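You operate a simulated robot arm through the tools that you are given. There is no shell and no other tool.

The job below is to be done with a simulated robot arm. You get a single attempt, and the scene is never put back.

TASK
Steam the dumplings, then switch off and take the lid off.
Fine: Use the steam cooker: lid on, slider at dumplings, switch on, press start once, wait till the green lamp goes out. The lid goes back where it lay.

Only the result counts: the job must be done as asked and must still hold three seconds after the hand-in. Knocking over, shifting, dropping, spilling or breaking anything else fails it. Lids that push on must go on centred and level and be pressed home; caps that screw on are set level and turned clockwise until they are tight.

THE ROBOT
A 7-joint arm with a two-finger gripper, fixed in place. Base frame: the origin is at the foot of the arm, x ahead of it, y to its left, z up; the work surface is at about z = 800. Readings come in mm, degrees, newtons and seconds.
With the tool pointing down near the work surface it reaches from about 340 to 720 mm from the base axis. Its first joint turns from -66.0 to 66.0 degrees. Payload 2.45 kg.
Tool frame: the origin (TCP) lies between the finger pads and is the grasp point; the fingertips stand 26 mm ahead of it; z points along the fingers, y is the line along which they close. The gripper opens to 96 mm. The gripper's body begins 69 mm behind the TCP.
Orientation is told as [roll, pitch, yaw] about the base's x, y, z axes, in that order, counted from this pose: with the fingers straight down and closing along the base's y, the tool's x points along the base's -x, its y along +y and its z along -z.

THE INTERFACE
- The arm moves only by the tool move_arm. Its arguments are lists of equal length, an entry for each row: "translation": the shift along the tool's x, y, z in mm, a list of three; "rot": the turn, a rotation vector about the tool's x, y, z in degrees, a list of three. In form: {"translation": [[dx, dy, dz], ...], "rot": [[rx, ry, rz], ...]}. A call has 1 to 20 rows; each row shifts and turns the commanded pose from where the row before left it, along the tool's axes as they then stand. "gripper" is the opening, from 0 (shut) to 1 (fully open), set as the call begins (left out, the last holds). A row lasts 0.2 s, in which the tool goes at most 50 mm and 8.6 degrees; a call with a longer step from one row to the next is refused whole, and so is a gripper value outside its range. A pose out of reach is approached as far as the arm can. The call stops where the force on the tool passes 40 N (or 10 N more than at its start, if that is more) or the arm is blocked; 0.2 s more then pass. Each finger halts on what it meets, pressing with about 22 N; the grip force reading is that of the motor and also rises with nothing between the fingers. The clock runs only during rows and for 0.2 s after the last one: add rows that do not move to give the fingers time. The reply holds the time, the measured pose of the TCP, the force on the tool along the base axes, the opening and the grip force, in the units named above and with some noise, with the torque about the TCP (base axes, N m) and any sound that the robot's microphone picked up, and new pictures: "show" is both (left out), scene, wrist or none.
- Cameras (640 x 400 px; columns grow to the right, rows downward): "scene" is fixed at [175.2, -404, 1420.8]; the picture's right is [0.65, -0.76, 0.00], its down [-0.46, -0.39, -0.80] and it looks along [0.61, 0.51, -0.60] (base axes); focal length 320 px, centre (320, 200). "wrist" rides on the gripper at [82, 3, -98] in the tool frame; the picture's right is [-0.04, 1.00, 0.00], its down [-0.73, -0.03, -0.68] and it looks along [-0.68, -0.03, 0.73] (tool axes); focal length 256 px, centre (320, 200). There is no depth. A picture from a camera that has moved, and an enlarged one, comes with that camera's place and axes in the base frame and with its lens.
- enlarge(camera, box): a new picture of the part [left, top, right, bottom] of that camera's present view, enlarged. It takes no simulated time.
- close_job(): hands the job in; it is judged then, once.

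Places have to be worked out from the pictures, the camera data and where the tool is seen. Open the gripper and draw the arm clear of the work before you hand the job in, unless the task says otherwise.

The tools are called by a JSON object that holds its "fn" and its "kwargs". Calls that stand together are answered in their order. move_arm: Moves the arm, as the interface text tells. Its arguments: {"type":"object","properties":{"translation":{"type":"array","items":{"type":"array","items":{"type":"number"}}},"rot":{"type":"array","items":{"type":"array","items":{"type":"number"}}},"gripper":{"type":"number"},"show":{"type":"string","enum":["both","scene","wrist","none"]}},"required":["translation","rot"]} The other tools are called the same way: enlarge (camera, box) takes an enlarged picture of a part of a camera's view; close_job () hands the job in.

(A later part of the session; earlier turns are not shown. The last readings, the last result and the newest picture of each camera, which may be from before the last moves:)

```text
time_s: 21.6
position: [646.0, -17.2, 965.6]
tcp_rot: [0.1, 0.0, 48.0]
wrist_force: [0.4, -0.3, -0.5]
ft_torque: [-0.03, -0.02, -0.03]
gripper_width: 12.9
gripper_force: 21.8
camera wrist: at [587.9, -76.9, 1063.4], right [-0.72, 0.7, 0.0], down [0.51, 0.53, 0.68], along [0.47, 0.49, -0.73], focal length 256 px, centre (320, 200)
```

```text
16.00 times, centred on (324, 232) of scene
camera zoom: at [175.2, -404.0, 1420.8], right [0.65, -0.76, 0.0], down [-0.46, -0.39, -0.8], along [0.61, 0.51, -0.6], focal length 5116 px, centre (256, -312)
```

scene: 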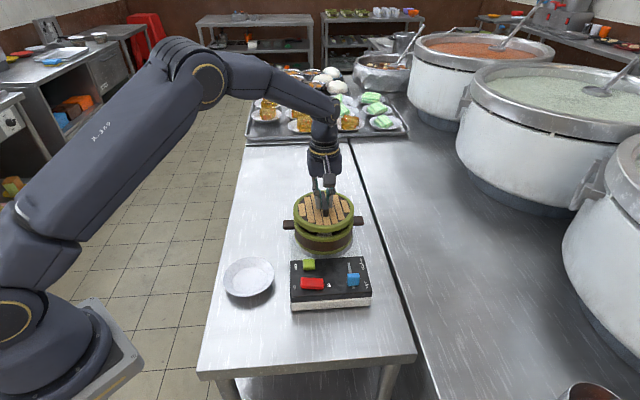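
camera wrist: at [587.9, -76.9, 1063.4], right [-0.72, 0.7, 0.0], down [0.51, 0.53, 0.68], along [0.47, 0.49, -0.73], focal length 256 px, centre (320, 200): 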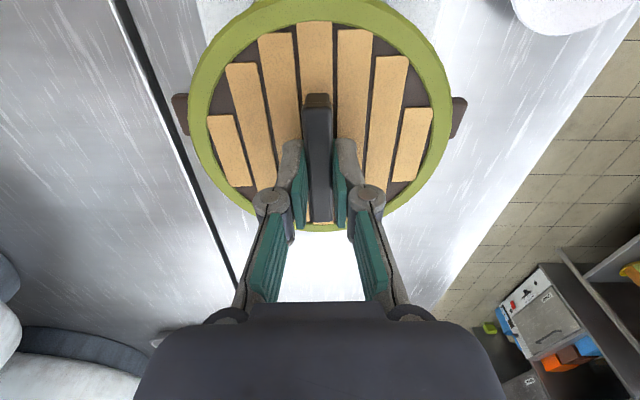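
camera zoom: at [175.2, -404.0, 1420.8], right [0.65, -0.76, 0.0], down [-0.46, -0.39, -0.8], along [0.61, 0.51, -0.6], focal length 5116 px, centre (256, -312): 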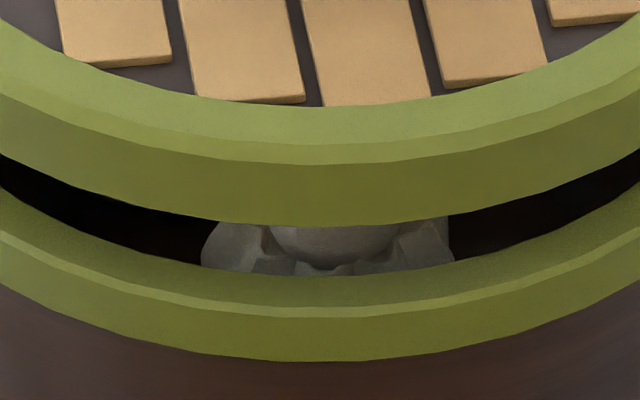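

Pose is within 0.7 mm of target. I nudge y and lower gently by 12 mm, watching the force.

{"fn": "move_arm", "kwargs": {"translation": [[-0.2, -0.5, 0], [0, 0, 3], [0, 0, 3], [0, 0, 3], [0, 0, 3], [0, 0, 0]], "rot": [[0, 0, 0], [0, 0, 0], [0, 0, 0], [0, 0, 0], [0, 0, 0], [0, 0, 0]]}}

{"fn": "enlarge", "kwargs": {"camera": "scene", "box": [284, 190, 364, 250]}}

```text
time_s: 23.0
position: [645.1, -18.0, 953.4]
tcp_rot: [0.0, -0.1, 48.1]
wrist_force: [0.4, -0.1, -1.5]
ft_torque: [0.01, 0.02, -0.01]
gripper_width: 12.7
gripper_force: 21.6
camera wrist: at [586.8, -77.5, 1051.2], right [-0.72, 0.7, 0.0], down [0.51, 0.53, 0.68], along [0.47, 0.49, -0.73], focal length 256 px, centre (320, 200)
```

scene: 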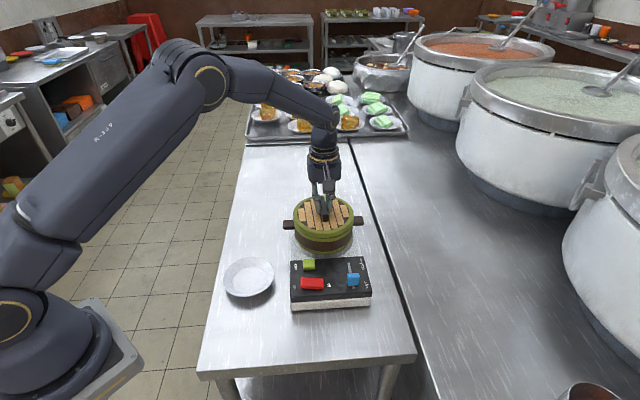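
wrist: 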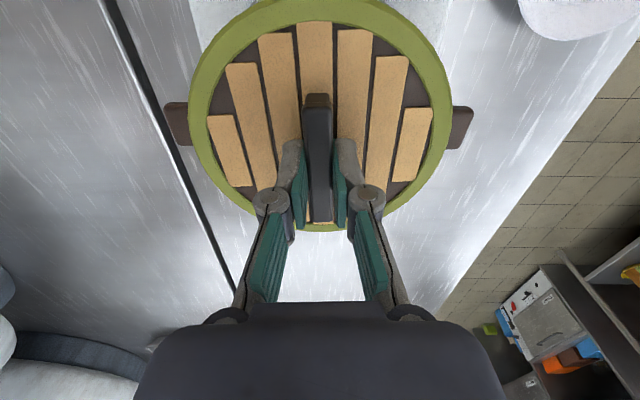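

```text
6.67 times, centred on (324, 220) of scene
camera zoom: at [175.2, -404.0, 1420.8], right [0.65, -0.76, 0.0], down [-0.46, -0.39, -0.8], along [0.61, 0.51, -0.6], focal length 2132 px, centre (293, 67)
```

zoom: 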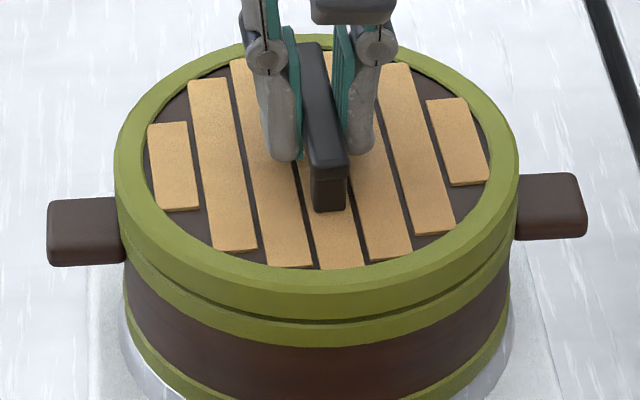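

No contact force yet and the flange is just above the rim. I check left/right edges precisely in close-ups.

{"fn": "enlarge", "kwargs": {"camera": "scene", "box": [288, 206, 320, 230]}}

{"fn": "enlarge", "kwargs": {"camera": "scene", "box": [330, 206, 362, 230]}}

{"fn": "enlarge", "kwargs": {"camera": "scene", "box": [308, 222, 340, 246]}}

```text
16.00 times, centred on (304, 218) of scene
camera zoom: at [175.2, -404.0, 1420.8], right [0.65, -0.76, 0.0], down [-0.46, -0.39, -0.8], along [0.61, 0.51, -0.6], focal length 5116 px, centre (576, -88)
```

zoom: 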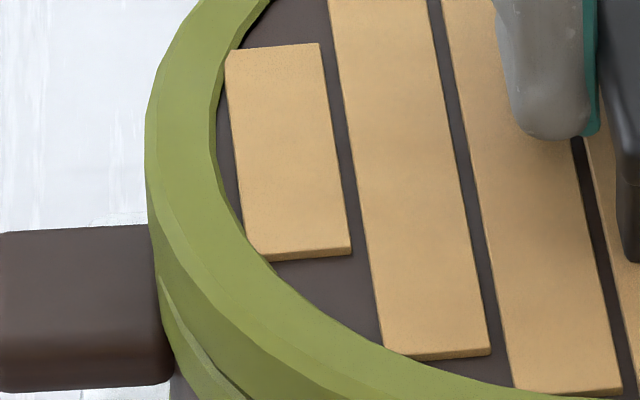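

```text
16.00 times, centred on (346, 218) of scene
camera zoom: at [175.2, -404.0, 1420.8], right [0.65, -0.76, 0.0], down [-0.46, -0.39, -0.8], along [0.61, 0.51, -0.6], focal length 5116 px, centre (-96, -88)
```

zoom: 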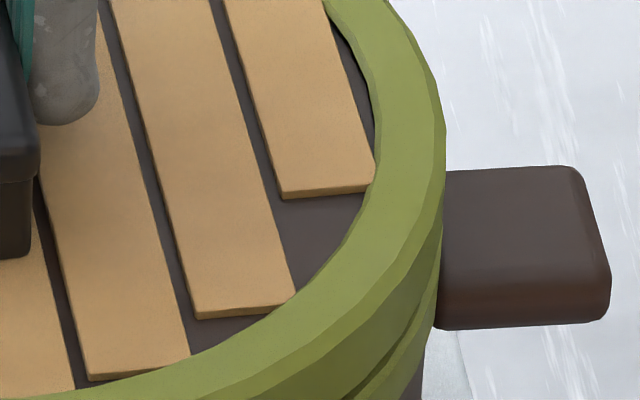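

```text
16.00 times, centred on (324, 234) of scene
camera zoom: at [175.2, -404.0, 1420.8], right [0.65, -0.76, 0.0], down [-0.46, -0.39, -0.8], along [0.61, 0.51, -0.6], focal length 5116 px, centre (256, -344)
```

zoom: 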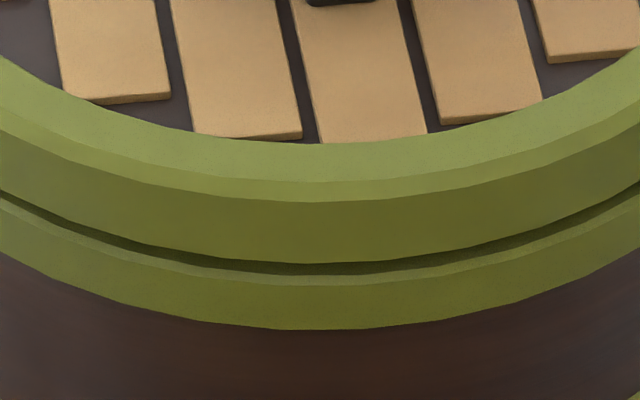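

The lid sits about 0.5–1 mm left and 1.4 mm short of centre; no contact force. I correct and lower further in small steps.

{"fn": "move_arm", "kwargs": {"translation": [[-1.4, -0.8, 0], [0, 0, 1.5], [0, 0, 1.5], [0, 0, 0]], "rot": [[0, 0, 0], [0, 0, 0], [0, 0, 0], [0, 0, 0]], "show": "scene"}}

{"fn": "enlarge", "kwargs": {"camera": "scene", "box": [308, 222, 340, 246]}}

{"fn": "enlarge", "kwargs": {"camera": "wrist", "box": [160, 0, 480, 200]}}

```text
time_s: 24.0
position: [646.9, -17.3, 949.8]
tcp_rot: [0.0, 0.1, 48.1]
wrist_force: [0.0, 0.1, -0.6]
ft_torque: [0.01, 0.03, -0.02]
gripper_width: 12.7
gripper_force: 22.6
```

scene: 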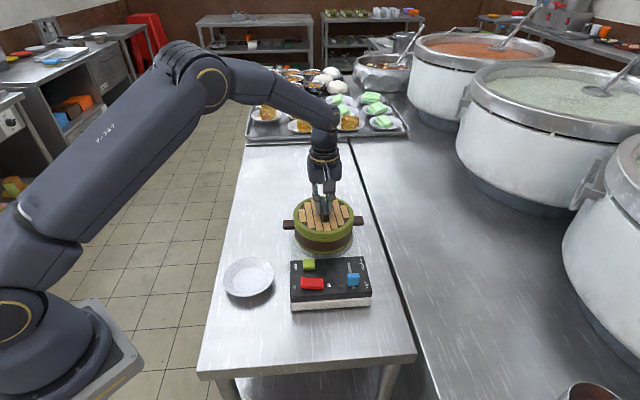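

```text
16.00 times, centred on (324, 234) of scene
camera zoom: at [175.2, -404.0, 1420.8], right [0.65, -0.76, 0.0], down [-0.46, -0.39, -0.8], along [0.61, 0.51, -0.6], focal length 5116 px, centre (256, -344)
```

zoom: 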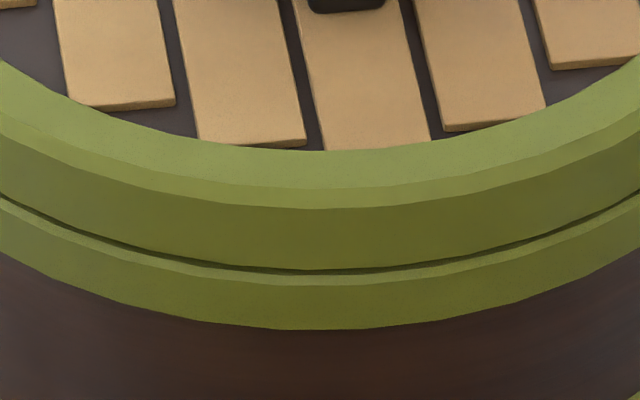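

```text
2.00 times, centred on (320, 100) of wrist
camera zoom: at [588.4, -76.9, 1048.4], right [-0.72, 0.7, 0.0], down [0.51, 0.53, 0.68], along [0.47, 0.49, -0.73], focal length 512 px, centre (320, 400)
```

zoom: 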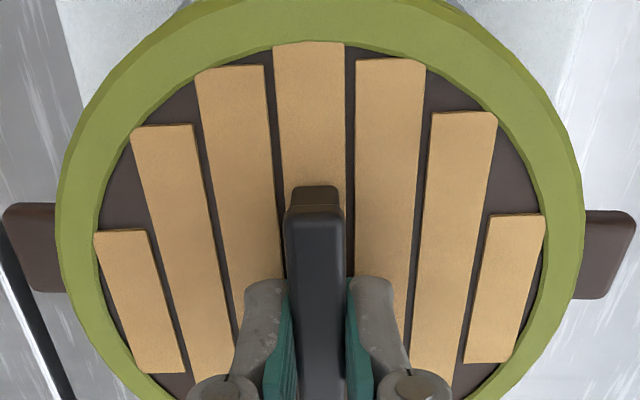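

Now within 0.4 mm of the target with a gap of only a couple of mm. I keep lowering in 1 mm steps and watch for contact.

{"fn": "move_arm", "kwargs": {"translation": [[0, 0, 1], [0, 0, 1], [0, 0, 1], [0, 0, 0]], "rot": [[0, 0, 0], [0, 0, 0], [0, 0, 0], [0, 0, 0]], "show": "none"}}

{"fn": "enlarge", "kwargs": {"camera": "scene", "box": [308, 222, 340, 246]}}

{"fn": "enlarge", "kwargs": {"camera": "scene", "box": [284, 190, 364, 250]}}

```text
time_s: 25.0
position: [648.8, -18.5, 947.9]
tcp_rot: [-0.1, 0.1, 48.1]
wrist_force: [-6.0, -0.9, 16.2]
ft_torque: [-0.08, 0.17, -0.01]
gripper_width: 12.6
gripper_force: 22.6
```

```text
16.00 times, centred on (324, 234) of scene
camera zoom: at [174.7, -404.0, 1420.9], right [0.65, -0.76, 0.0], down [-0.46, -0.39, -0.8], along [0.61, 0.51, -0.6], focal length 5116 px, centre (256, -344)
```

zoom: 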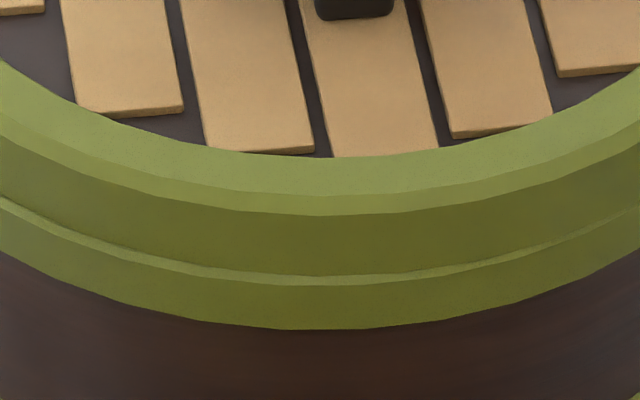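

```text
6.67 times, centred on (324, 220) of scene
camera zoom: at [174.7, -404.0, 1420.9], right [0.65, -0.76, 0.0], down [-0.46, -0.39, -0.8], along [0.61, 0.51, -0.6], focal length 2132 px, centre (293, 67)
```

zoom: 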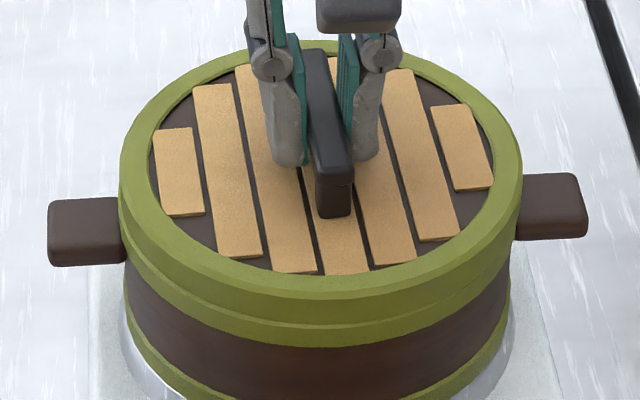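

Contact at about 16 N, with the flange on the rim and a side force of −6 N in x. I check the actual pose and the lid's edges.

{"fn": "enlarge", "kwargs": {"camera": "wrist", "box": [160, 0, 480, 200]}}

{"fn": "enlarge", "kwargs": {"camera": "scene", "box": [288, 206, 320, 230]}}

{"fn": "enlarge", "kwargs": {"camera": "scene", "box": [330, 206, 362, 230]}}

```text
2.00 times, centred on (320, 100) of wrist
camera zoom: at [589.1, -77.4, 1046.7], right [-0.72, 0.7, 0.0], down [0.51, 0.53, 0.68], along [0.47, 0.49, -0.73], focal length 512 px, centre (320, 400)
```

zoom: 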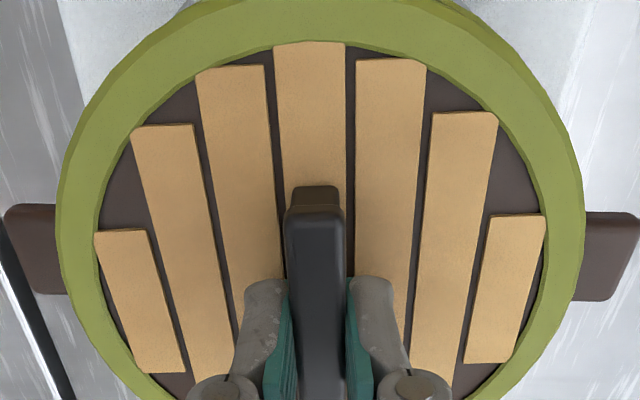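

```text
16.00 times, centred on (304, 218) of scene
camera zoom: at [174.7, -404.0, 1420.9], right [0.65, -0.76, 0.0], down [-0.46, -0.39, -0.8], along [0.61, 0.51, -0.6], focal length 5116 px, centre (576, -88)
```

zoom: 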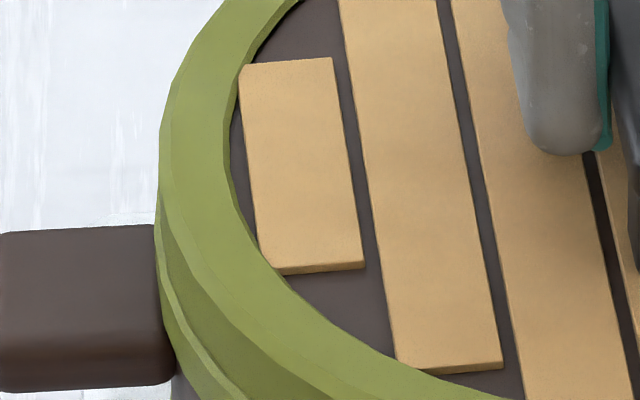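

```text
16.00 times, centred on (346, 218) of scene
camera zoom: at [174.7, -404.0, 1420.9], right [0.65, -0.76, 0.0], down [-0.46, -0.39, -0.8], along [0.61, 0.51, -0.6], focal length 5116 px, centre (-96, -88)
```

zoom: 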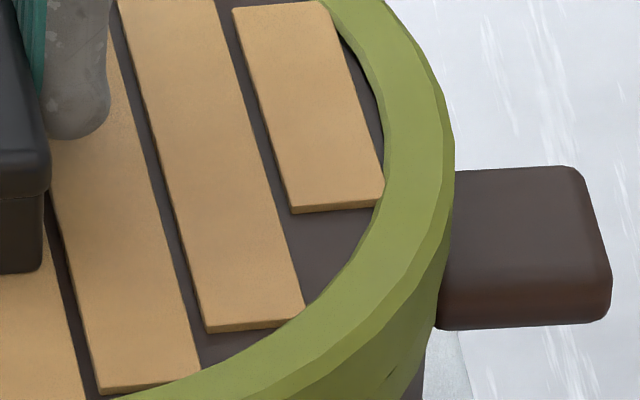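

The lid is about 1.2 mm too far toward scene-right. I raise it slightly, shift by +1.1 mm in tool y, and lower again.

{"fn": "move_arm", "kwargs": {"translation": [[0, 0, -2.5], [0, 1.1, 0], [0, 0, 0]], "rot": [[0, 0, 0], [0, 0, 0], [0, 0, 0]], "show": "none"}}

{"fn": "enlarge", "kwargs": {"camera": "wrist", "box": [160, 0, 480, 200]}}

{"fn": "enlarge", "kwargs": {"camera": "scene", "box": [288, 206, 320, 230]}}

{"fn": "enlarge", "kwargs": {"camera": "scene", "box": [330, 206, 362, 230]}}

```text
time_s: 25.8
position: [646.9, -17.2, 949.3]
tcp_rot: [0.0, -0.1, 48.2]
wrist_force: [0.3, 0.1, -0.6]
ft_torque: [-0.02, 0.02, -0.02]
gripper_width: 13.1
gripper_force: 22.0
```

```text
2.00 times, centred on (320, 100) of wrist
camera zoom: at [588.5, -75.7, 1047.8], right [-0.72, 0.7, 0.0], down [0.51, 0.53, 0.68], along [0.47, 0.49, -0.73], focal length 512 px, centre (320, 400)
```

zoom: 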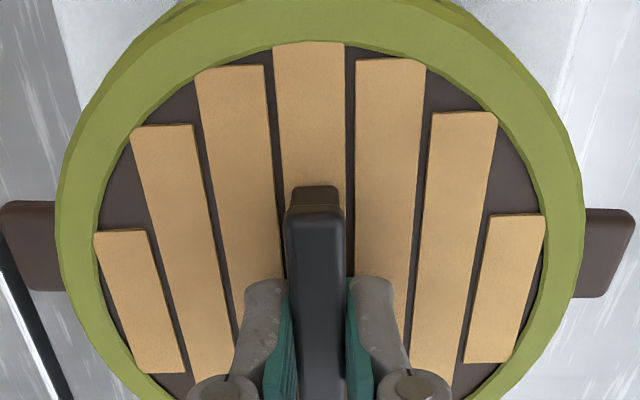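

```text
16.00 times, centred on (304, 218) of scene
camera zoom: at [175.2, -404.0, 1420.8], right [0.65, -0.76, 0.0], down [-0.46, -0.39, -0.8], along [0.61, 0.51, -0.6], focal length 5116 px, centre (576, -88)
```

zoom: 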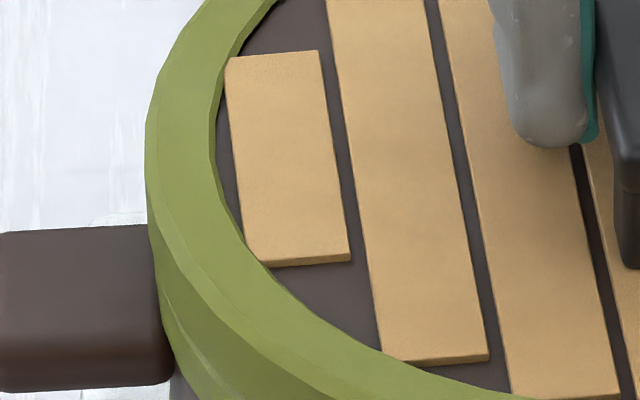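

```text
16.00 times, centred on (346, 218) of scene
camera zoom: at [175.2, -404.0, 1420.8], right [0.65, -0.76, 0.0], down [-0.46, -0.39, -0.8], along [0.61, 0.51, -0.6], focal length 5116 px, centre (-96, -88)
```

zoom: 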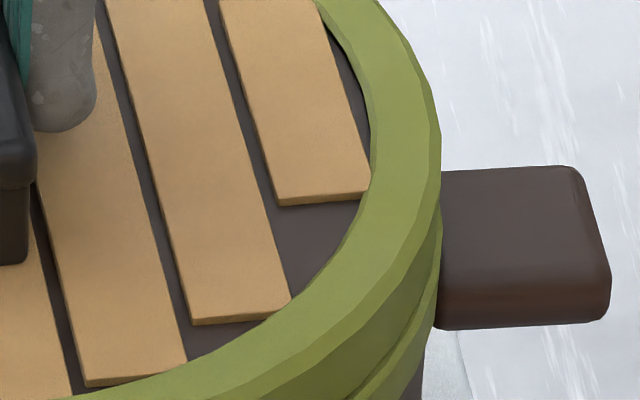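

Now it is about 0.8 mm to the left and 1 mm too far out. I make a fine correction before lowering.

{"fn": "move_arm", "kwargs": {"translation": [[0.8, -0.7, 0], [0, 0, 0]], "rot": [[0, 0, 0], [0, 0, 0]], "show": "none"}}

{"fn": "enlarge", "kwargs": {"camera": "wrist", "box": [160, 0, 480, 200]}}

{"fn": "enlarge", "kwargs": {"camera": "scene", "box": [288, 206, 320, 230]}}

{"fn": "enlarge", "kwargs": {"camera": "scene", "box": [330, 206, 362, 230]}}

```text
time_s: 26.4
position: [646.6, -18.8, 950.0]
tcp_rot: [-0.1, 0.0, 48.1]
wrist_force: [-0.2, 0.5, -0.9]
ft_torque: [-0.03, -0.03, -0.03]
gripper_width: 12.7
gripper_force: 22.6
```

```text
2.00 times, centred on (320, 100) of wrist
camera zoom: at [588.4, -77.3, 1048.2], right [-0.72, 0.7, 0.0], down [0.51, 0.53, 0.68], along [0.47, 0.49, -0.73], focal length 512 px, centre (320, 400)
```

zoom: 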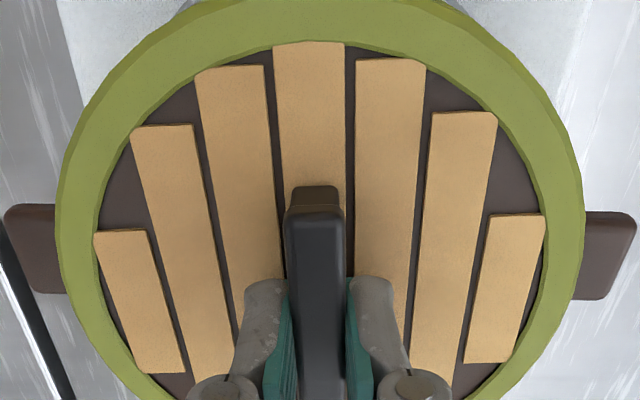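

```text
16.00 times, centred on (304, 218) of scene
camera zoom: at [175.2, -404.0, 1420.8], right [0.65, -0.76, 0.0], down [-0.46, -0.39, -0.8], along [0.61, 0.51, -0.6], focal length 5116 px, centre (576, -88)
```

zoom: 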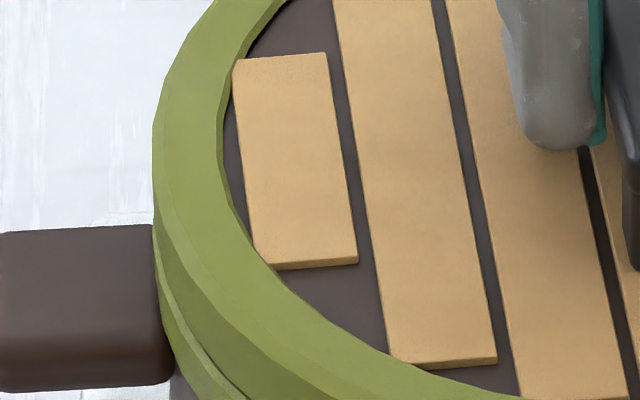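

```text
16.00 times, centred on (346, 218) of scene
camera zoom: at [175.2, -404.0, 1420.8], right [0.65, -0.76, 0.0], down [-0.46, -0.39, -0.8], along [0.61, 0.51, -0.6], focal length 5116 px, centre (-96, -88)
```

zoom: 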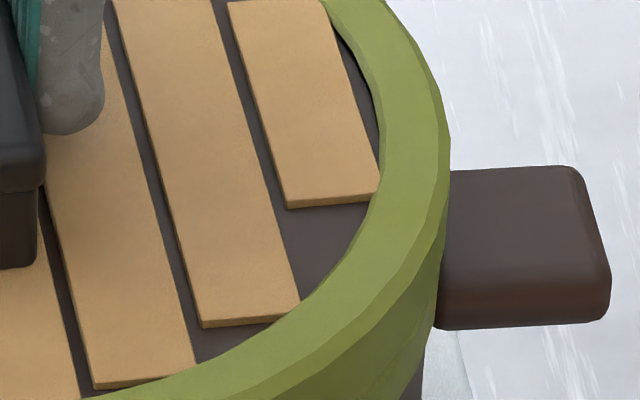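

Centred within about 0.4 mm now. I lower until contact builds up.

{"fn": "move_arm", "kwargs": {"translation": [[0, 0.3, 0.8], [0, 0, 0.8], [0, 0, 0]], "rot": [[0, 0, 0], [0, 0, 0], [0, 0, 0]], "show": "none"}}

{"fn": "move_arm", "kwargs": {"translation": [[0, 0, 0.8], [0, 0, 0.8], [0, 0, 0]], "rot": [[0, 0, 0], [0, 0, 0], [0, 0, 0]], "show": "none"}}

{"fn": "enlarge", "kwargs": {"camera": "wrist", "box": [160, 0, 480, 200]}}

{"fn": "enlarge", "kwargs": {"camera": "scene", "box": [284, 190, 364, 250]}}

```text
time_s: 27.2
position: [646.9, -18.4, 948.5]
tcp_rot: [0.0, 0.0, 48.2]
wrist_force: [-0.9, -1.0, 3.0]
ft_torque: [-0.01, 0.04, 0.02]
gripper_width: 12.7
gripper_force: 22.5
```

```text
time_s: 28.0
position: [647.5, -18.0, 947.8]
tcp_rot: [-0.2, -0.1, 48.2]
wrist_force: [-1.8, 0.8, 24.4]
ft_torque: [-0.05, 0.09, -0.02]
gripper_width: 12.8
gripper_force: 21.9
```

```text
2.00 times, centred on (320, 100) of wrist
camera zoom: at [588.2, -77.0, 1046.3], right [-0.72, 0.7, 0.0], down [0.51, 0.53, 0.68], along [0.48, 0.49, -0.73], focal length 512 px, centre (320, 400)
```

zoom: 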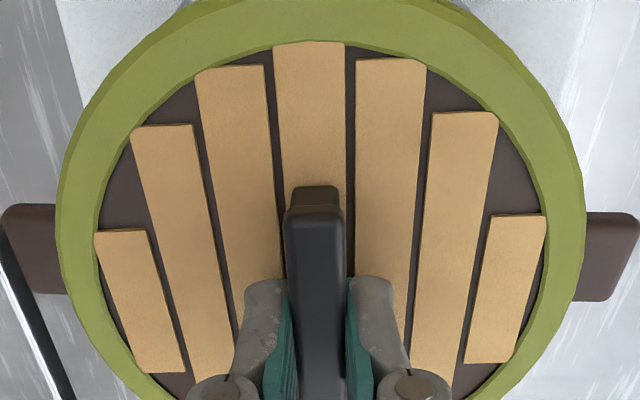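

```text
6.67 times, centred on (324, 220) of scene
camera zoom: at [174.6, -404.0, 1420.9], right [0.65, -0.76, 0.0], down [-0.46, -0.39, -0.8], along [0.61, 0.51, -0.6], focal length 2132 px, centre (293, 67)
```

zoom: 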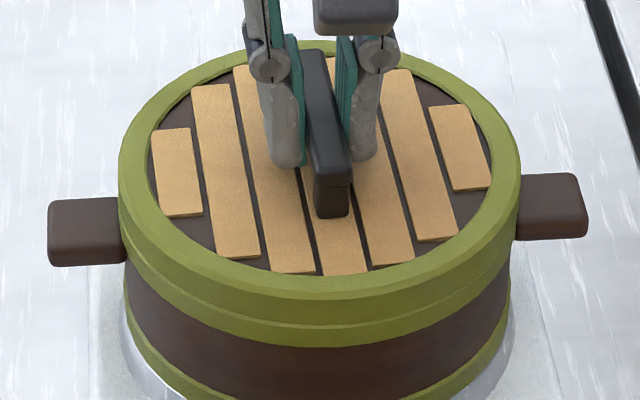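

Now there's 24 N straight down with little side load, and the flange looks flush. I press a touch more to be sure it is home, then ease off.

{"fn": "move_arm", "kwargs": {"translation": [[0, 0, 0.5], [0, 0, 0.4], [0, 0, 0]], "rot": [[0, 0, 0], [0, 0, 0], [0, 0, 0]], "show": "none"}}

{"fn": "enlarge", "kwargs": {"camera": "scene", "box": [308, 222, 340, 246]}}

{"fn": "enlarge", "kwargs": {"camera": "scene", "box": [288, 206, 320, 230]}}

{"fn": "enlarge", "kwargs": {"camera": "scene", "box": [330, 206, 362, 230]}}

```text
time_s: 28.8
position: [647.8, -17.2, 946.3]
tcp_rot: [-0.2, -0.2, 48.0]
wrist_force: [5.3, 5.3, 21.9]
ft_torque: [0.13, -0.12, 0.03]
gripper_width: 12.6
gripper_force: 21.9
```

```text
16.00 times, centred on (324, 234) of scene
camera zoom: at [174.9, -403.9, 1420.9], right [0.65, -0.76, 0.0], down [-0.46, -0.39, -0.8], along [0.61, 0.51, -0.6], focal length 5116 px, centre (256, -344)
```

zoom: 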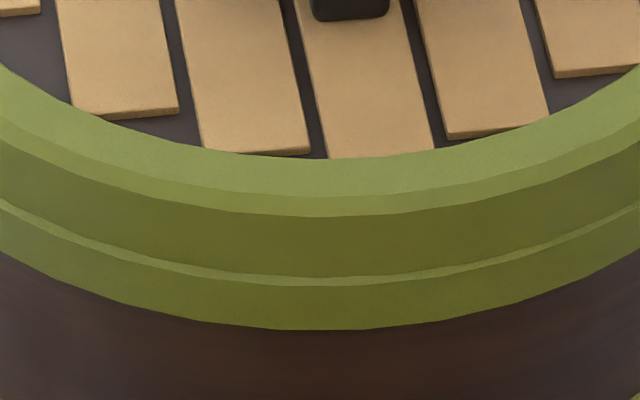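

```text
16.00 times, centred on (304, 218) of scene
camera zoom: at [174.9, -403.9, 1420.9], right [0.65, -0.76, 0.0], down [-0.46, -0.39, -0.8], along [0.61, 0.51, -0.6], focal length 5116 px, centre (576, -88)
```

zoom: 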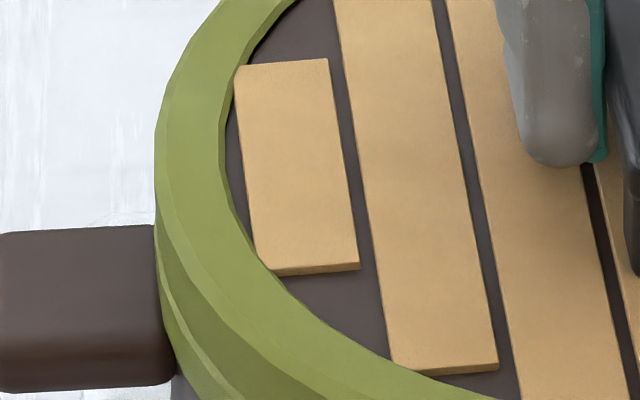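

```text
16.00 times, centred on (346, 218) of scene
camera zoom: at [174.9, -403.9, 1420.9], right [0.65, -0.76, 0.0], down [-0.46, -0.39, -0.8], along [0.61, 0.51, -0.6], focal length 5116 px, centre (-96, -88)
```

zoom: 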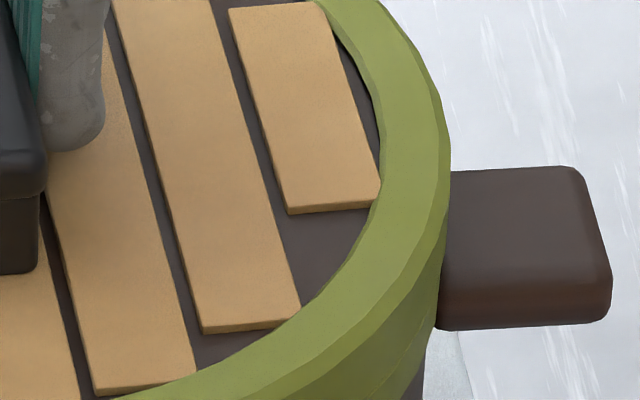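

The lid is stopped hard on the rim (the fingers slid slightly on the handle). I ease off the pressure and release.

{"fn": "move_arm", "kwargs": {"translation": [[0, 0, -1.3], [0, 0, 0]], "rot": [[0, 0, 0], [0, 0, 0]], "show": "none"}}

{"fn": "move_arm", "kwargs": {"translation": [[0, 0, 0], [0, 0, 0], [0, 0, 0], [0, 0, 0], [0, 0, 0], [0, 0, 0]], "rot": [[0, 0, 0], [0, 0, 0], [0, 0, 0], [0, 0, 0], [0, 0, 0], [0, 0, 0]], "gripper": 1}}

{"fn": "enlarge", "kwargs": {"camera": "scene", "box": [284, 190, 364, 250]}}

```text
time_s: 29.4
position: [646.9, -19.2, 945.6]
tcp_rot: [0.1, 0.0, 48.1]
wrist_force: [5.3, 5.7, 18.7]
ft_torque: [0.08, -0.11, -0.05]
gripper_width: 12.7
gripper_force: 21.6
```

```text
time_s: 30.8
position: [645.9, -20.0, 944.4]
tcp_rot: [0.0, 0.1, 48.1]
wrist_force: [0.8, 0.1, 1.3]
ft_torque: [-0.02, 0.01, 0.0]
gripper_width: 96.3
gripper_force: 0.0
camera wrist: at [587.6, -78.3, 1044.2], right [-0.72, 0.7, 0.0], down [0.51, 0.53, 0.68], along [0.47, 0.49, -0.73], focal length 256 px, centre (320, 200)
```

scene: 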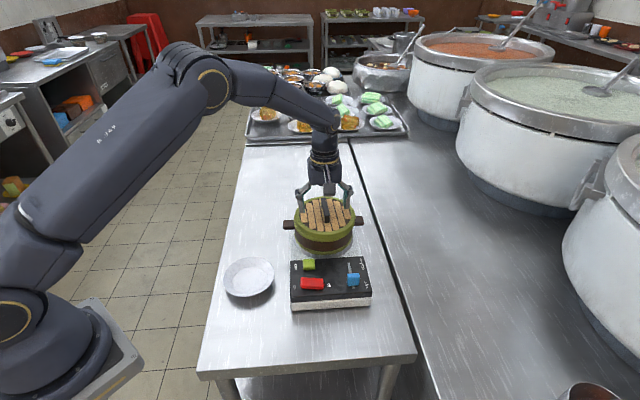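
wrist: 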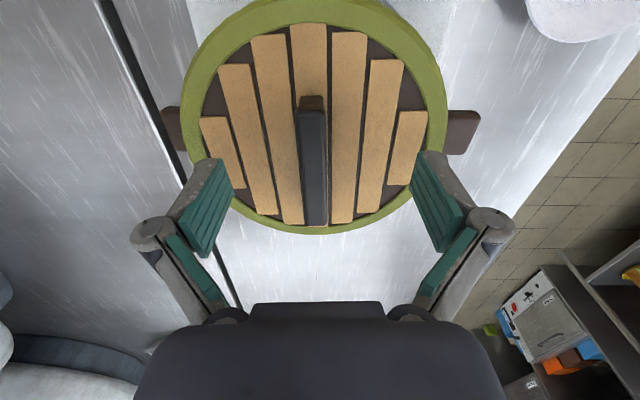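

```text
6.67 times, centred on (324, 220) of scene
camera zoom: at [175.2, -404.0, 1420.8], right [0.65, -0.76, 0.0], down [-0.46, -0.39, -0.8], along [0.61, 0.51, -0.6], focal length 2132 px, centre (293, 67)
```

zoom: 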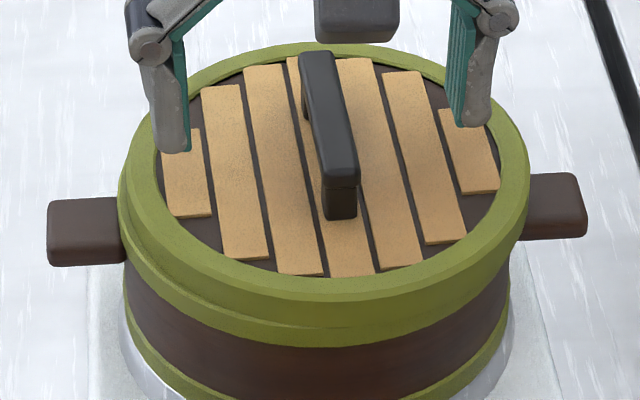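

After release the lid appears to have shifted toward scene-right. I zoom in to judge the offset and tilt.

{"fn": "enlarge", "kwargs": {"camera": "scene", "box": [288, 206, 320, 230]}}

{"fn": "enlarge", "kwargs": {"camera": "scene", "box": [330, 206, 362, 230]}}

{"fn": "enlarge", "kwargs": {"camera": "scene", "box": [308, 222, 340, 246]}}

{"fn": "enlarge", "kwargs": {"camera": "wrist", "box": [160, 0, 480, 240]}}

```text
16.00 times, centred on (304, 218) of scene
camera zoom: at [175.2, -404.0, 1420.8], right [0.65, -0.76, 0.0], down [-0.46, -0.39, -0.8], along [0.61, 0.51, -0.6], focal length 5116 px, centre (576, -88)
```

zoom: 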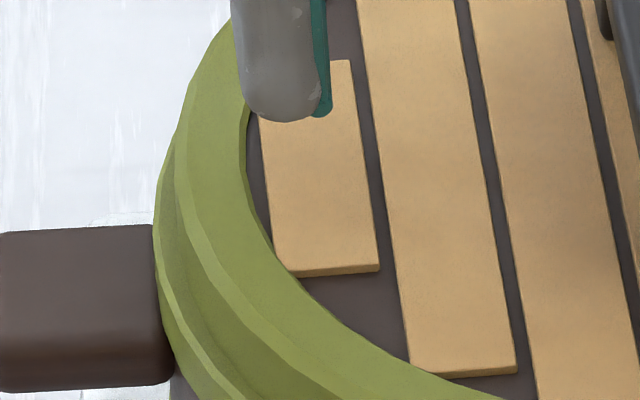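

```text
16.00 times, centred on (346, 218) of scene
camera zoom: at [175.2, -404.0, 1420.8], right [0.65, -0.76, 0.0], down [-0.46, -0.39, -0.8], along [0.61, 0.51, -0.6], focal length 5116 px, centre (-96, -88)
```

zoom: 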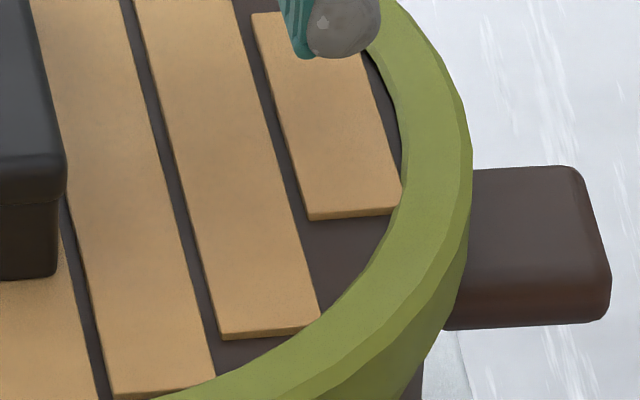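

```text
16.00 times, centred on (324, 234) of scene
camera zoom: at [175.2, -404.0, 1420.8], right [0.65, -0.76, 0.0], down [-0.46, -0.39, -0.8], along [0.61, 0.51, -0.6], focal length 5116 px, centre (256, -344)
```

zoom: 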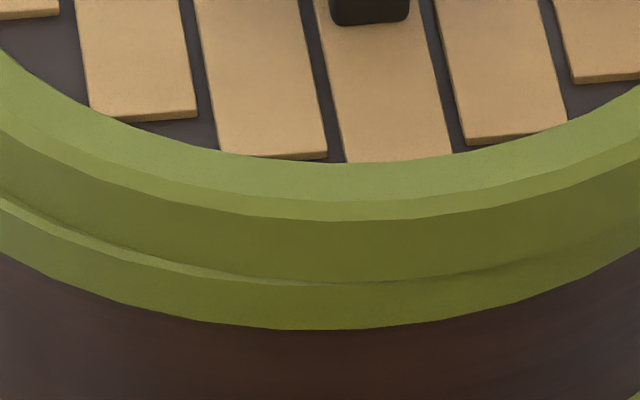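

```text
1.67 times, centred on (320, 120) of wrist
camera zoom: at [587.6, -78.3, 1044.2], right [-0.72, 0.7, 0.0], down [0.51, 0.53, 0.68], along [0.47, 0.49, -0.73], focal length 427 px, centre (320, 333)
```

zoom: 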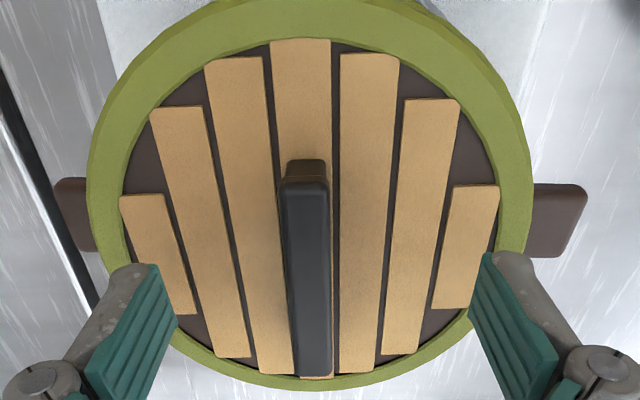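

The lid ended up about 4 mm toward tool −y, likely because I released while still pressing down. I raise 2 mm, align laterally and re-grip, so that closing pushes the lid back toward centre.

{"fn": "move_arm", "kwargs": {"translation": [[0, 0.6, -2.2], [0, 0, 0]], "rot": [[0, 0, 0], [0, 0, 0]], "show": "none"}}

{"fn": "move_arm", "kwargs": {"translation": [[0, 0, 0], [0, 0, 0], [0, 0, 0], [0, 0, 0], [0, 0, 0], [0, 0, 0], [0, 0, 0], [0, 0, 0]], "rot": [[0, 0, 0], [0, 0, 0], [0, 0, 0], [0, 0, 0], [0, 0, 0], [0, 0, 0], [0, 0, 0], [0, 0, 0]], "gripper": 0}}

{"fn": "enlarge", "kwargs": {"camera": "scene", "box": [284, 190, 364, 250]}}

{"fn": "enlarge", "kwargs": {"camera": "scene", "box": [308, 222, 340, 246]}}

```text
time_s: 31.4
position: [645.5, -19.1, 948.3]
tcp_rot: [0.1, 0.0, 48.1]
wrist_force: [0.2, -0.3, -0.9]
ft_torque: [0.01, 0.0, 0.04]
gripper_width: 96.1
gripper_force: 0.1
```

```text
time_s: 33.2
position: [645.8, -18.5, 948.6]
tcp_rot: [0.0, 0.0, 48.1]
wrist_force: [1.9, -0.4, 2.4]
ft_torque: [0.0, -0.02, -0.05]
gripper_width: 12.7
gripper_force: 22.0
camera wrist: at [587.0, -77.6, 1046.9], right [-0.72, 0.7, 0.0], down [0.51, 0.53, 0.68], along [0.47, 0.49, -0.73], focal length 256 px, centre (320, 200)
```

scene: 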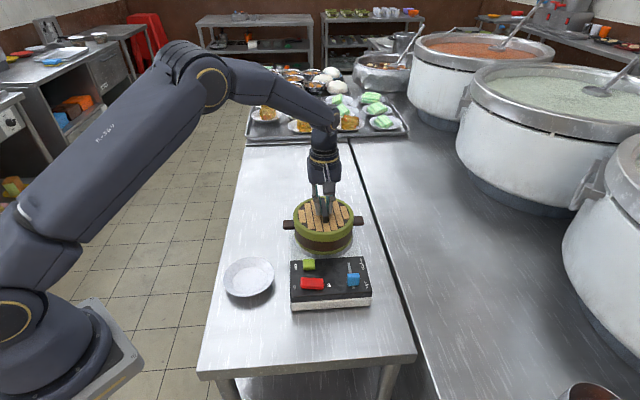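
wrist: 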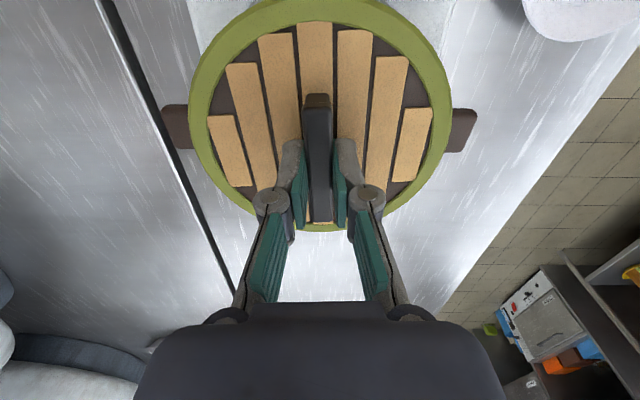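

```text
6.67 times, centred on (324, 220) of scene
camera zoom: at [175.2, -404.0, 1420.8], right [0.65, -0.76, 0.0], down [-0.46, -0.39, -0.8], along [0.61, 0.51, -0.6], focal length 2132 px, centre (293, 67)
```

zoom: 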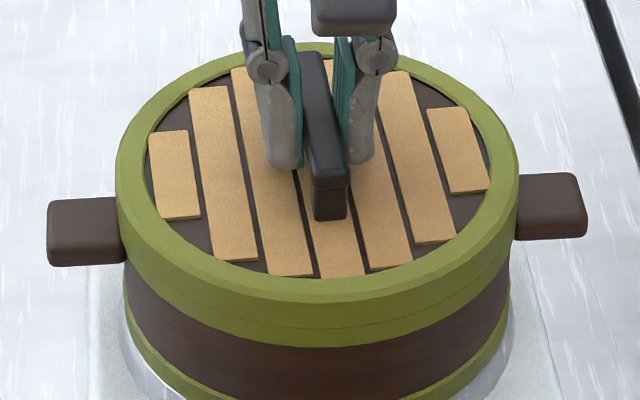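

```text
16.00 times, centred on (324, 234) of scene
camera zoom: at [175.2, -404.0, 1420.8], right [0.65, -0.76, 0.0], down [-0.46, -0.39, -0.8], along [0.61, 0.51, -0.6], focal length 5116 px, centre (256, -344)
```

zoom: 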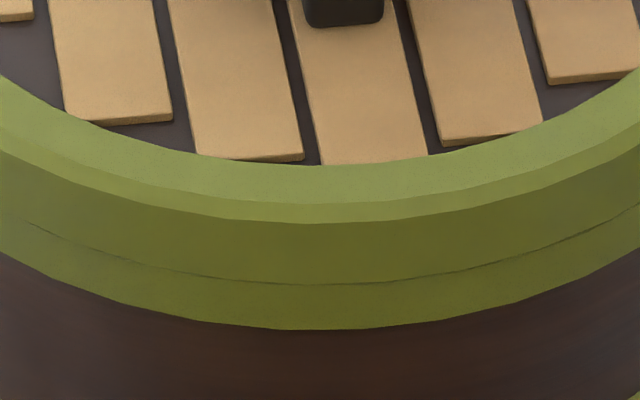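

Re-gripped and laterally centred; lengthwise it's about 1.4 mm too near. I lift 2.5 mm, shift outward and check.

{"fn": "move_arm", "kwargs": {"translation": [[0, 0, -2.5], [-1.5, -0.3, 0], [0, 0, 0]], "rot": [[0, 0, 0], [0, 0, 0], [0, 0, 0]], "show": "none"}}

{"fn": "enlarge", "kwargs": {"camera": "wrist", "box": [160, 0, 480, 240]}}

{"fn": "enlarge", "kwargs": {"camera": "scene", "box": [308, 222, 340, 246]}}

{"fn": "enlarge", "kwargs": {"camera": "scene", "box": [288, 206, 320, 230]}}

{"fn": "enlarge", "kwargs": {"camera": "scene", "box": [330, 206, 362, 230]}}

```text
time_s: 34.0
position: [646.5, -16.7, 950.5]
tcp_rot: [0.0, 0.0, 48.1]
wrist_force: [0.2, -0.5, -0.2]
ft_torque: [0.03, -0.01, 0.02]
gripper_width: 12.8
gripper_force: 22.2
```

```text
1.67 times, centred on (320, 120) of wrist
camera zoom: at [588.6, -76.2, 1049.1], right [-0.72, 0.7, 0.0], down [0.51, 0.53, 0.68], along [0.47, 0.49, -0.73], focal length 427 px, centre (320, 333)
```

zoom: 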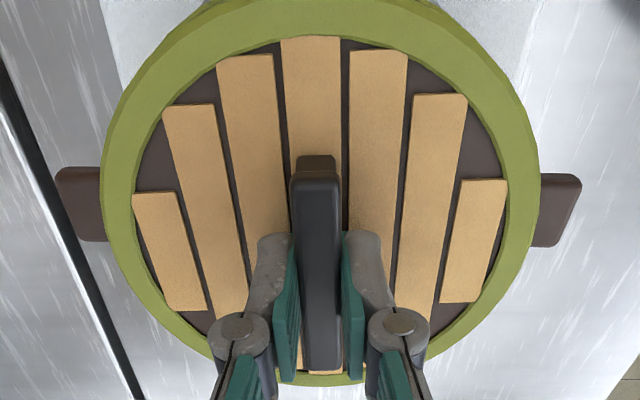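

```text
16.00 times, centred on (324, 234) of scene
camera zoom: at [175.2, -404.0, 1420.8], right [0.65, -0.76, 0.0], down [-0.46, -0.39, -0.8], along [0.61, 0.51, -0.6], focal length 5116 px, centre (256, -344)
```

zoom: 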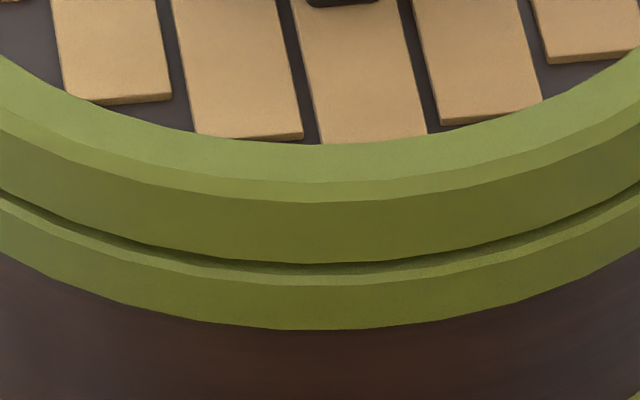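

```text
16.00 times, centred on (304, 218) of scene
camera zoom: at [175.2, -404.0, 1420.8], right [0.65, -0.76, 0.0], down [-0.46, -0.39, -0.8], along [0.61, 0.51, -0.6], focal length 5116 px, centre (576, -88)
```

zoom: 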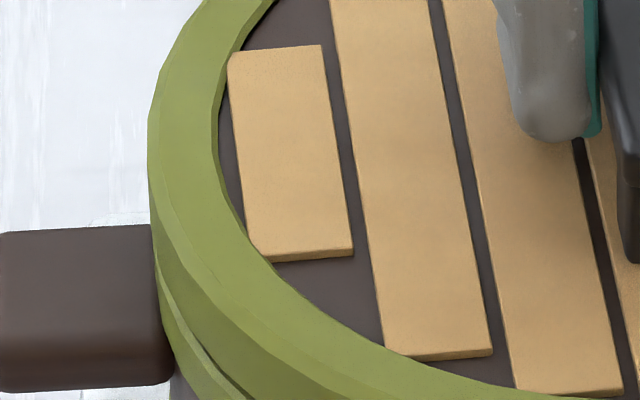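

```text
16.00 times, centred on (346, 218) of scene
camera zoom: at [175.2, -404.0, 1420.8], right [0.65, -0.76, 0.0], down [-0.46, -0.39, -0.8], along [0.61, 0.51, -0.6], focal length 5116 px, centre (-96, -88)
```

zoom: 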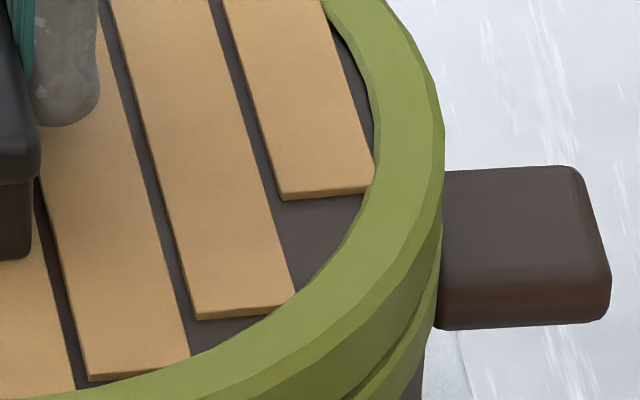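

Centred to about 0.5 mm in each direction. I fine-adjust and lower onto the rim.

{"fn": "move_arm", "kwargs": {"translation": [[0.4, -0.4, 0.8], [0, 0, 0.8], [0, 0, 0]], "rot": [[0, 0, 0], [0, 0, 0], [0, 0, 0]], "show": "none"}}

{"fn": "enlarge", "kwargs": {"camera": "wrist", "box": [160, 0, 480, 240]}}

{"fn": "enlarge", "kwargs": {"camera": "scene", "box": [308, 222, 340, 246]}}

{"fn": "enlarge", "kwargs": {"camera": "scene", "box": [284, 190, 364, 250]}}

```text
time_s: 34.8
position: [647.1, -16.8, 948.8]
tcp_rot: [0.0, 0.0, 48.1]
wrist_force: [0.1, 0.2, -1.3]
ft_torque: [0.0, 0.01, 0.01]
gripper_width: 12.8
gripper_force: 21.9
```

```text
1.67 times, centred on (320, 120) of wrist
camera zoom: at [588.1, -76.7, 1047.4], right [-0.72, 0.7, 0.0], down [0.51, 0.53, 0.68], along [0.47, 0.49, -0.73], focal length 427 px, centre (320, 333)
```

zoom: 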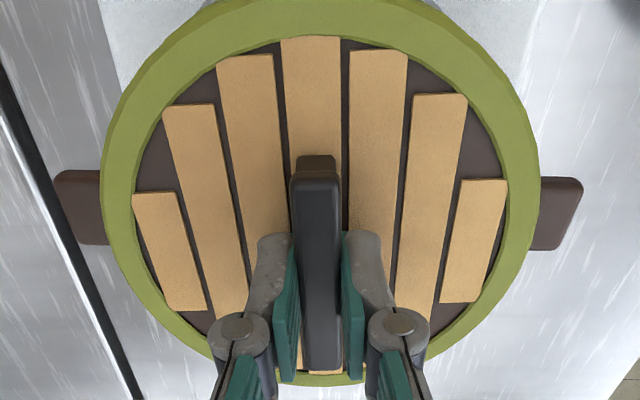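

```text
16.00 times, centred on (324, 234) of scene
camera zoom: at [175.2, -404.0, 1420.8], right [0.65, -0.76, 0.0], down [-0.46, -0.39, -0.8], along [0.61, 0.51, -0.6], focal length 5116 px, centre (256, -344)
```

zoom: 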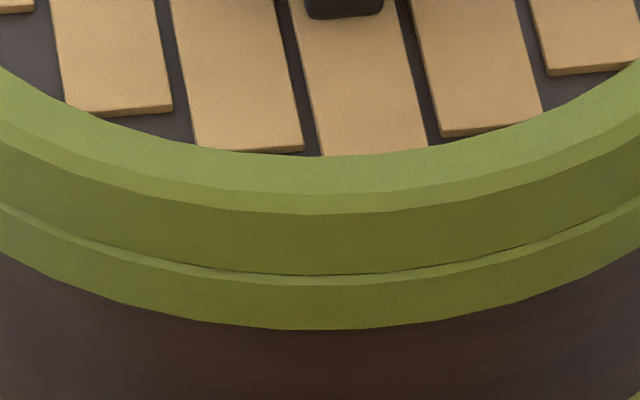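

```text
6.67 times, centred on (324, 220) of scene
camera zoom: at [175.2, -404.0, 1420.8], right [0.65, -0.76, 0.0], down [-0.46, -0.39, -0.8], along [0.61, 0.51, -0.6], focal length 2132 px, centre (293, 67)
```

zoom: 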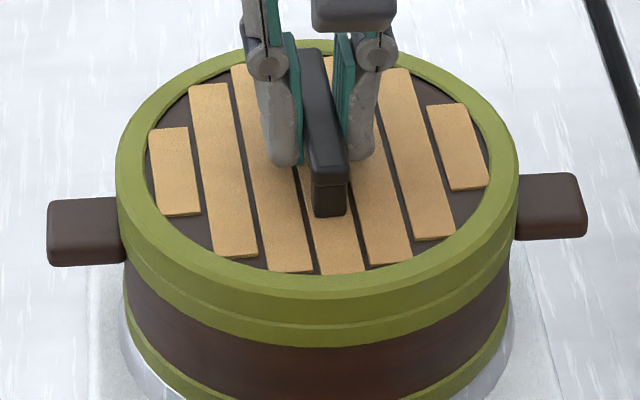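

Just above contact and well centred. I lower a final 0.8 mm.

{"fn": "move_arm", "kwargs": {"translation": [[0, 0, 0.8], [0, 0, 0]], "rot": [[0, 0, 0], [0, 0, 0]], "show": "none"}}

{"fn": "enlarge", "kwargs": {"camera": "scene", "box": [284, 190, 364, 250]}}

```text
time_s: 35.4
position: [647.7, -17.8, 948.7]
tcp_rot: [0.0, 0.0, 48.0]
wrist_force: [0.4, 0.5, -0.4]
ft_torque: [-0.02, 0.0, -0.02]
gripper_width: 12.8
gripper_force: 22.0
```

```text
6.67 times, centred on (324, 220) of scene
camera zoom: at [175.2, -404.0, 1420.8], right [0.65, -0.76, 0.0], down [-0.46, -0.39, -0.8], along [0.61, 0.51, -0.6], focal length 2132 px, centre (293, 67)
```

zoom: 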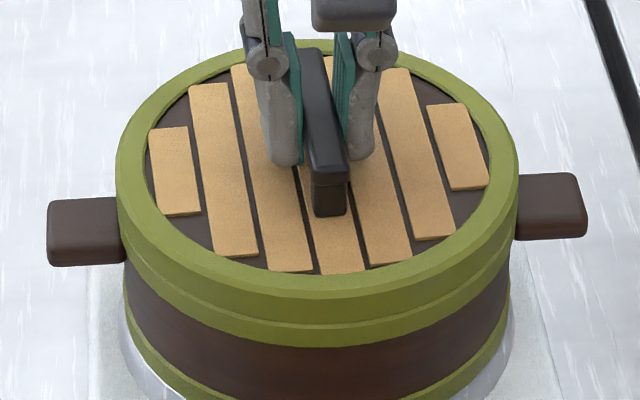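

Still barely touching. Another 0.8 mm.

{"fn": "move_arm", "kwargs": {"translation": [[0, 0, 0.8], [0, 0, 0]], "rot": [[0, 0, 0], [0, 0, 0]], "show": "none"}}

{"fn": "enlarge", "kwargs": {"camera": "wrist", "box": [160, 0, 480, 240]}}

{"fn": "enlarge", "kwargs": {"camera": "scene", "box": [308, 222, 340, 246]}}

```text
time_s: 36.0
position: [647.2, -17.3, 948.8]
tcp_rot: [0.0, 0.1, 48.1]
wrist_force: [-4.7, 1.0, 10.6]
ft_torque: [-0.1, 0.22, -0.01]
gripper_width: 12.7
gripper_force: 21.9
```

```text
1.67 times, centred on (320, 120) of wrist
camera zoom: at [588.4, -76.6, 1046.9], right [-0.72, 0.7, 0.0], down [0.51, 0.53, 0.68], along [0.47, 0.49, -0.73], focal length 427 px, centre (320, 333)
```

zoom: 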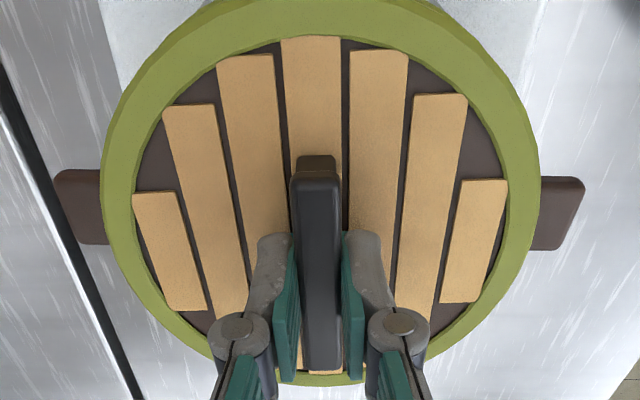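

```text
16.00 times, centred on (324, 234) of scene
camera zoom: at [174.8, -404.0, 1420.9], right [0.65, -0.76, 0.0], down [-0.46, -0.39, -0.8], along [0.61, 0.51, -0.6], focal length 5116 px, centre (256, -344)
```

zoom: 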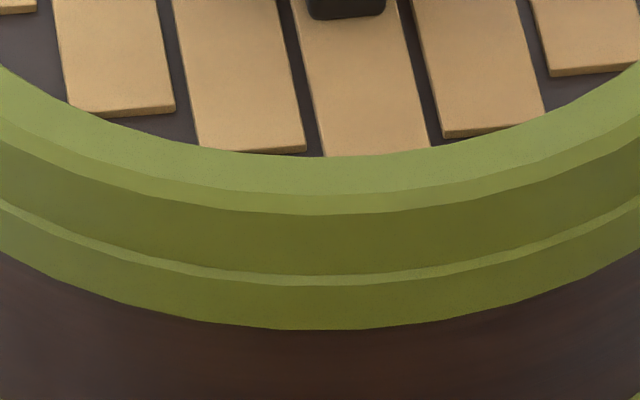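

Contact begins at 10 N. One more 0.6 mm to press it evenly, then I back off until the load is near zero before releasing.

{"fn": "move_arm", "kwargs": {"translation": [[0, 0, 0.6], [0, 0, 0]], "rot": [[0, 0, 0], [0, 0, 0]], "show": "none"}}

{"fn": "move_arm", "kwargs": {"translation": [[0, 0, -0.8], [0, 0, 0]], "rot": [[0, 0, 0], [0, 0, 0]], "show": "none"}}

```text
time_s: 36.6
position: [647.3, -17.2, 948.2]
tcp_rot: [-0.1, -0.1, 48.1]
wrist_force: [-5.3, 1.8, 22.7]
ft_torque: [-0.1, 0.23, -0.01]
gripper_width: 12.6
gripper_force: 21.8
```

```text
time_s: 37.2
position: [647.8, -18.1, 947.5]
tcp_rot: [-0.1, -0.1, 48.1]
wrist_force: [-2.8, 3.7, 19.0]
ft_torque: [0.17, -0.01, -0.01]
gripper_width: 12.6
gripper_force: 21.9
```

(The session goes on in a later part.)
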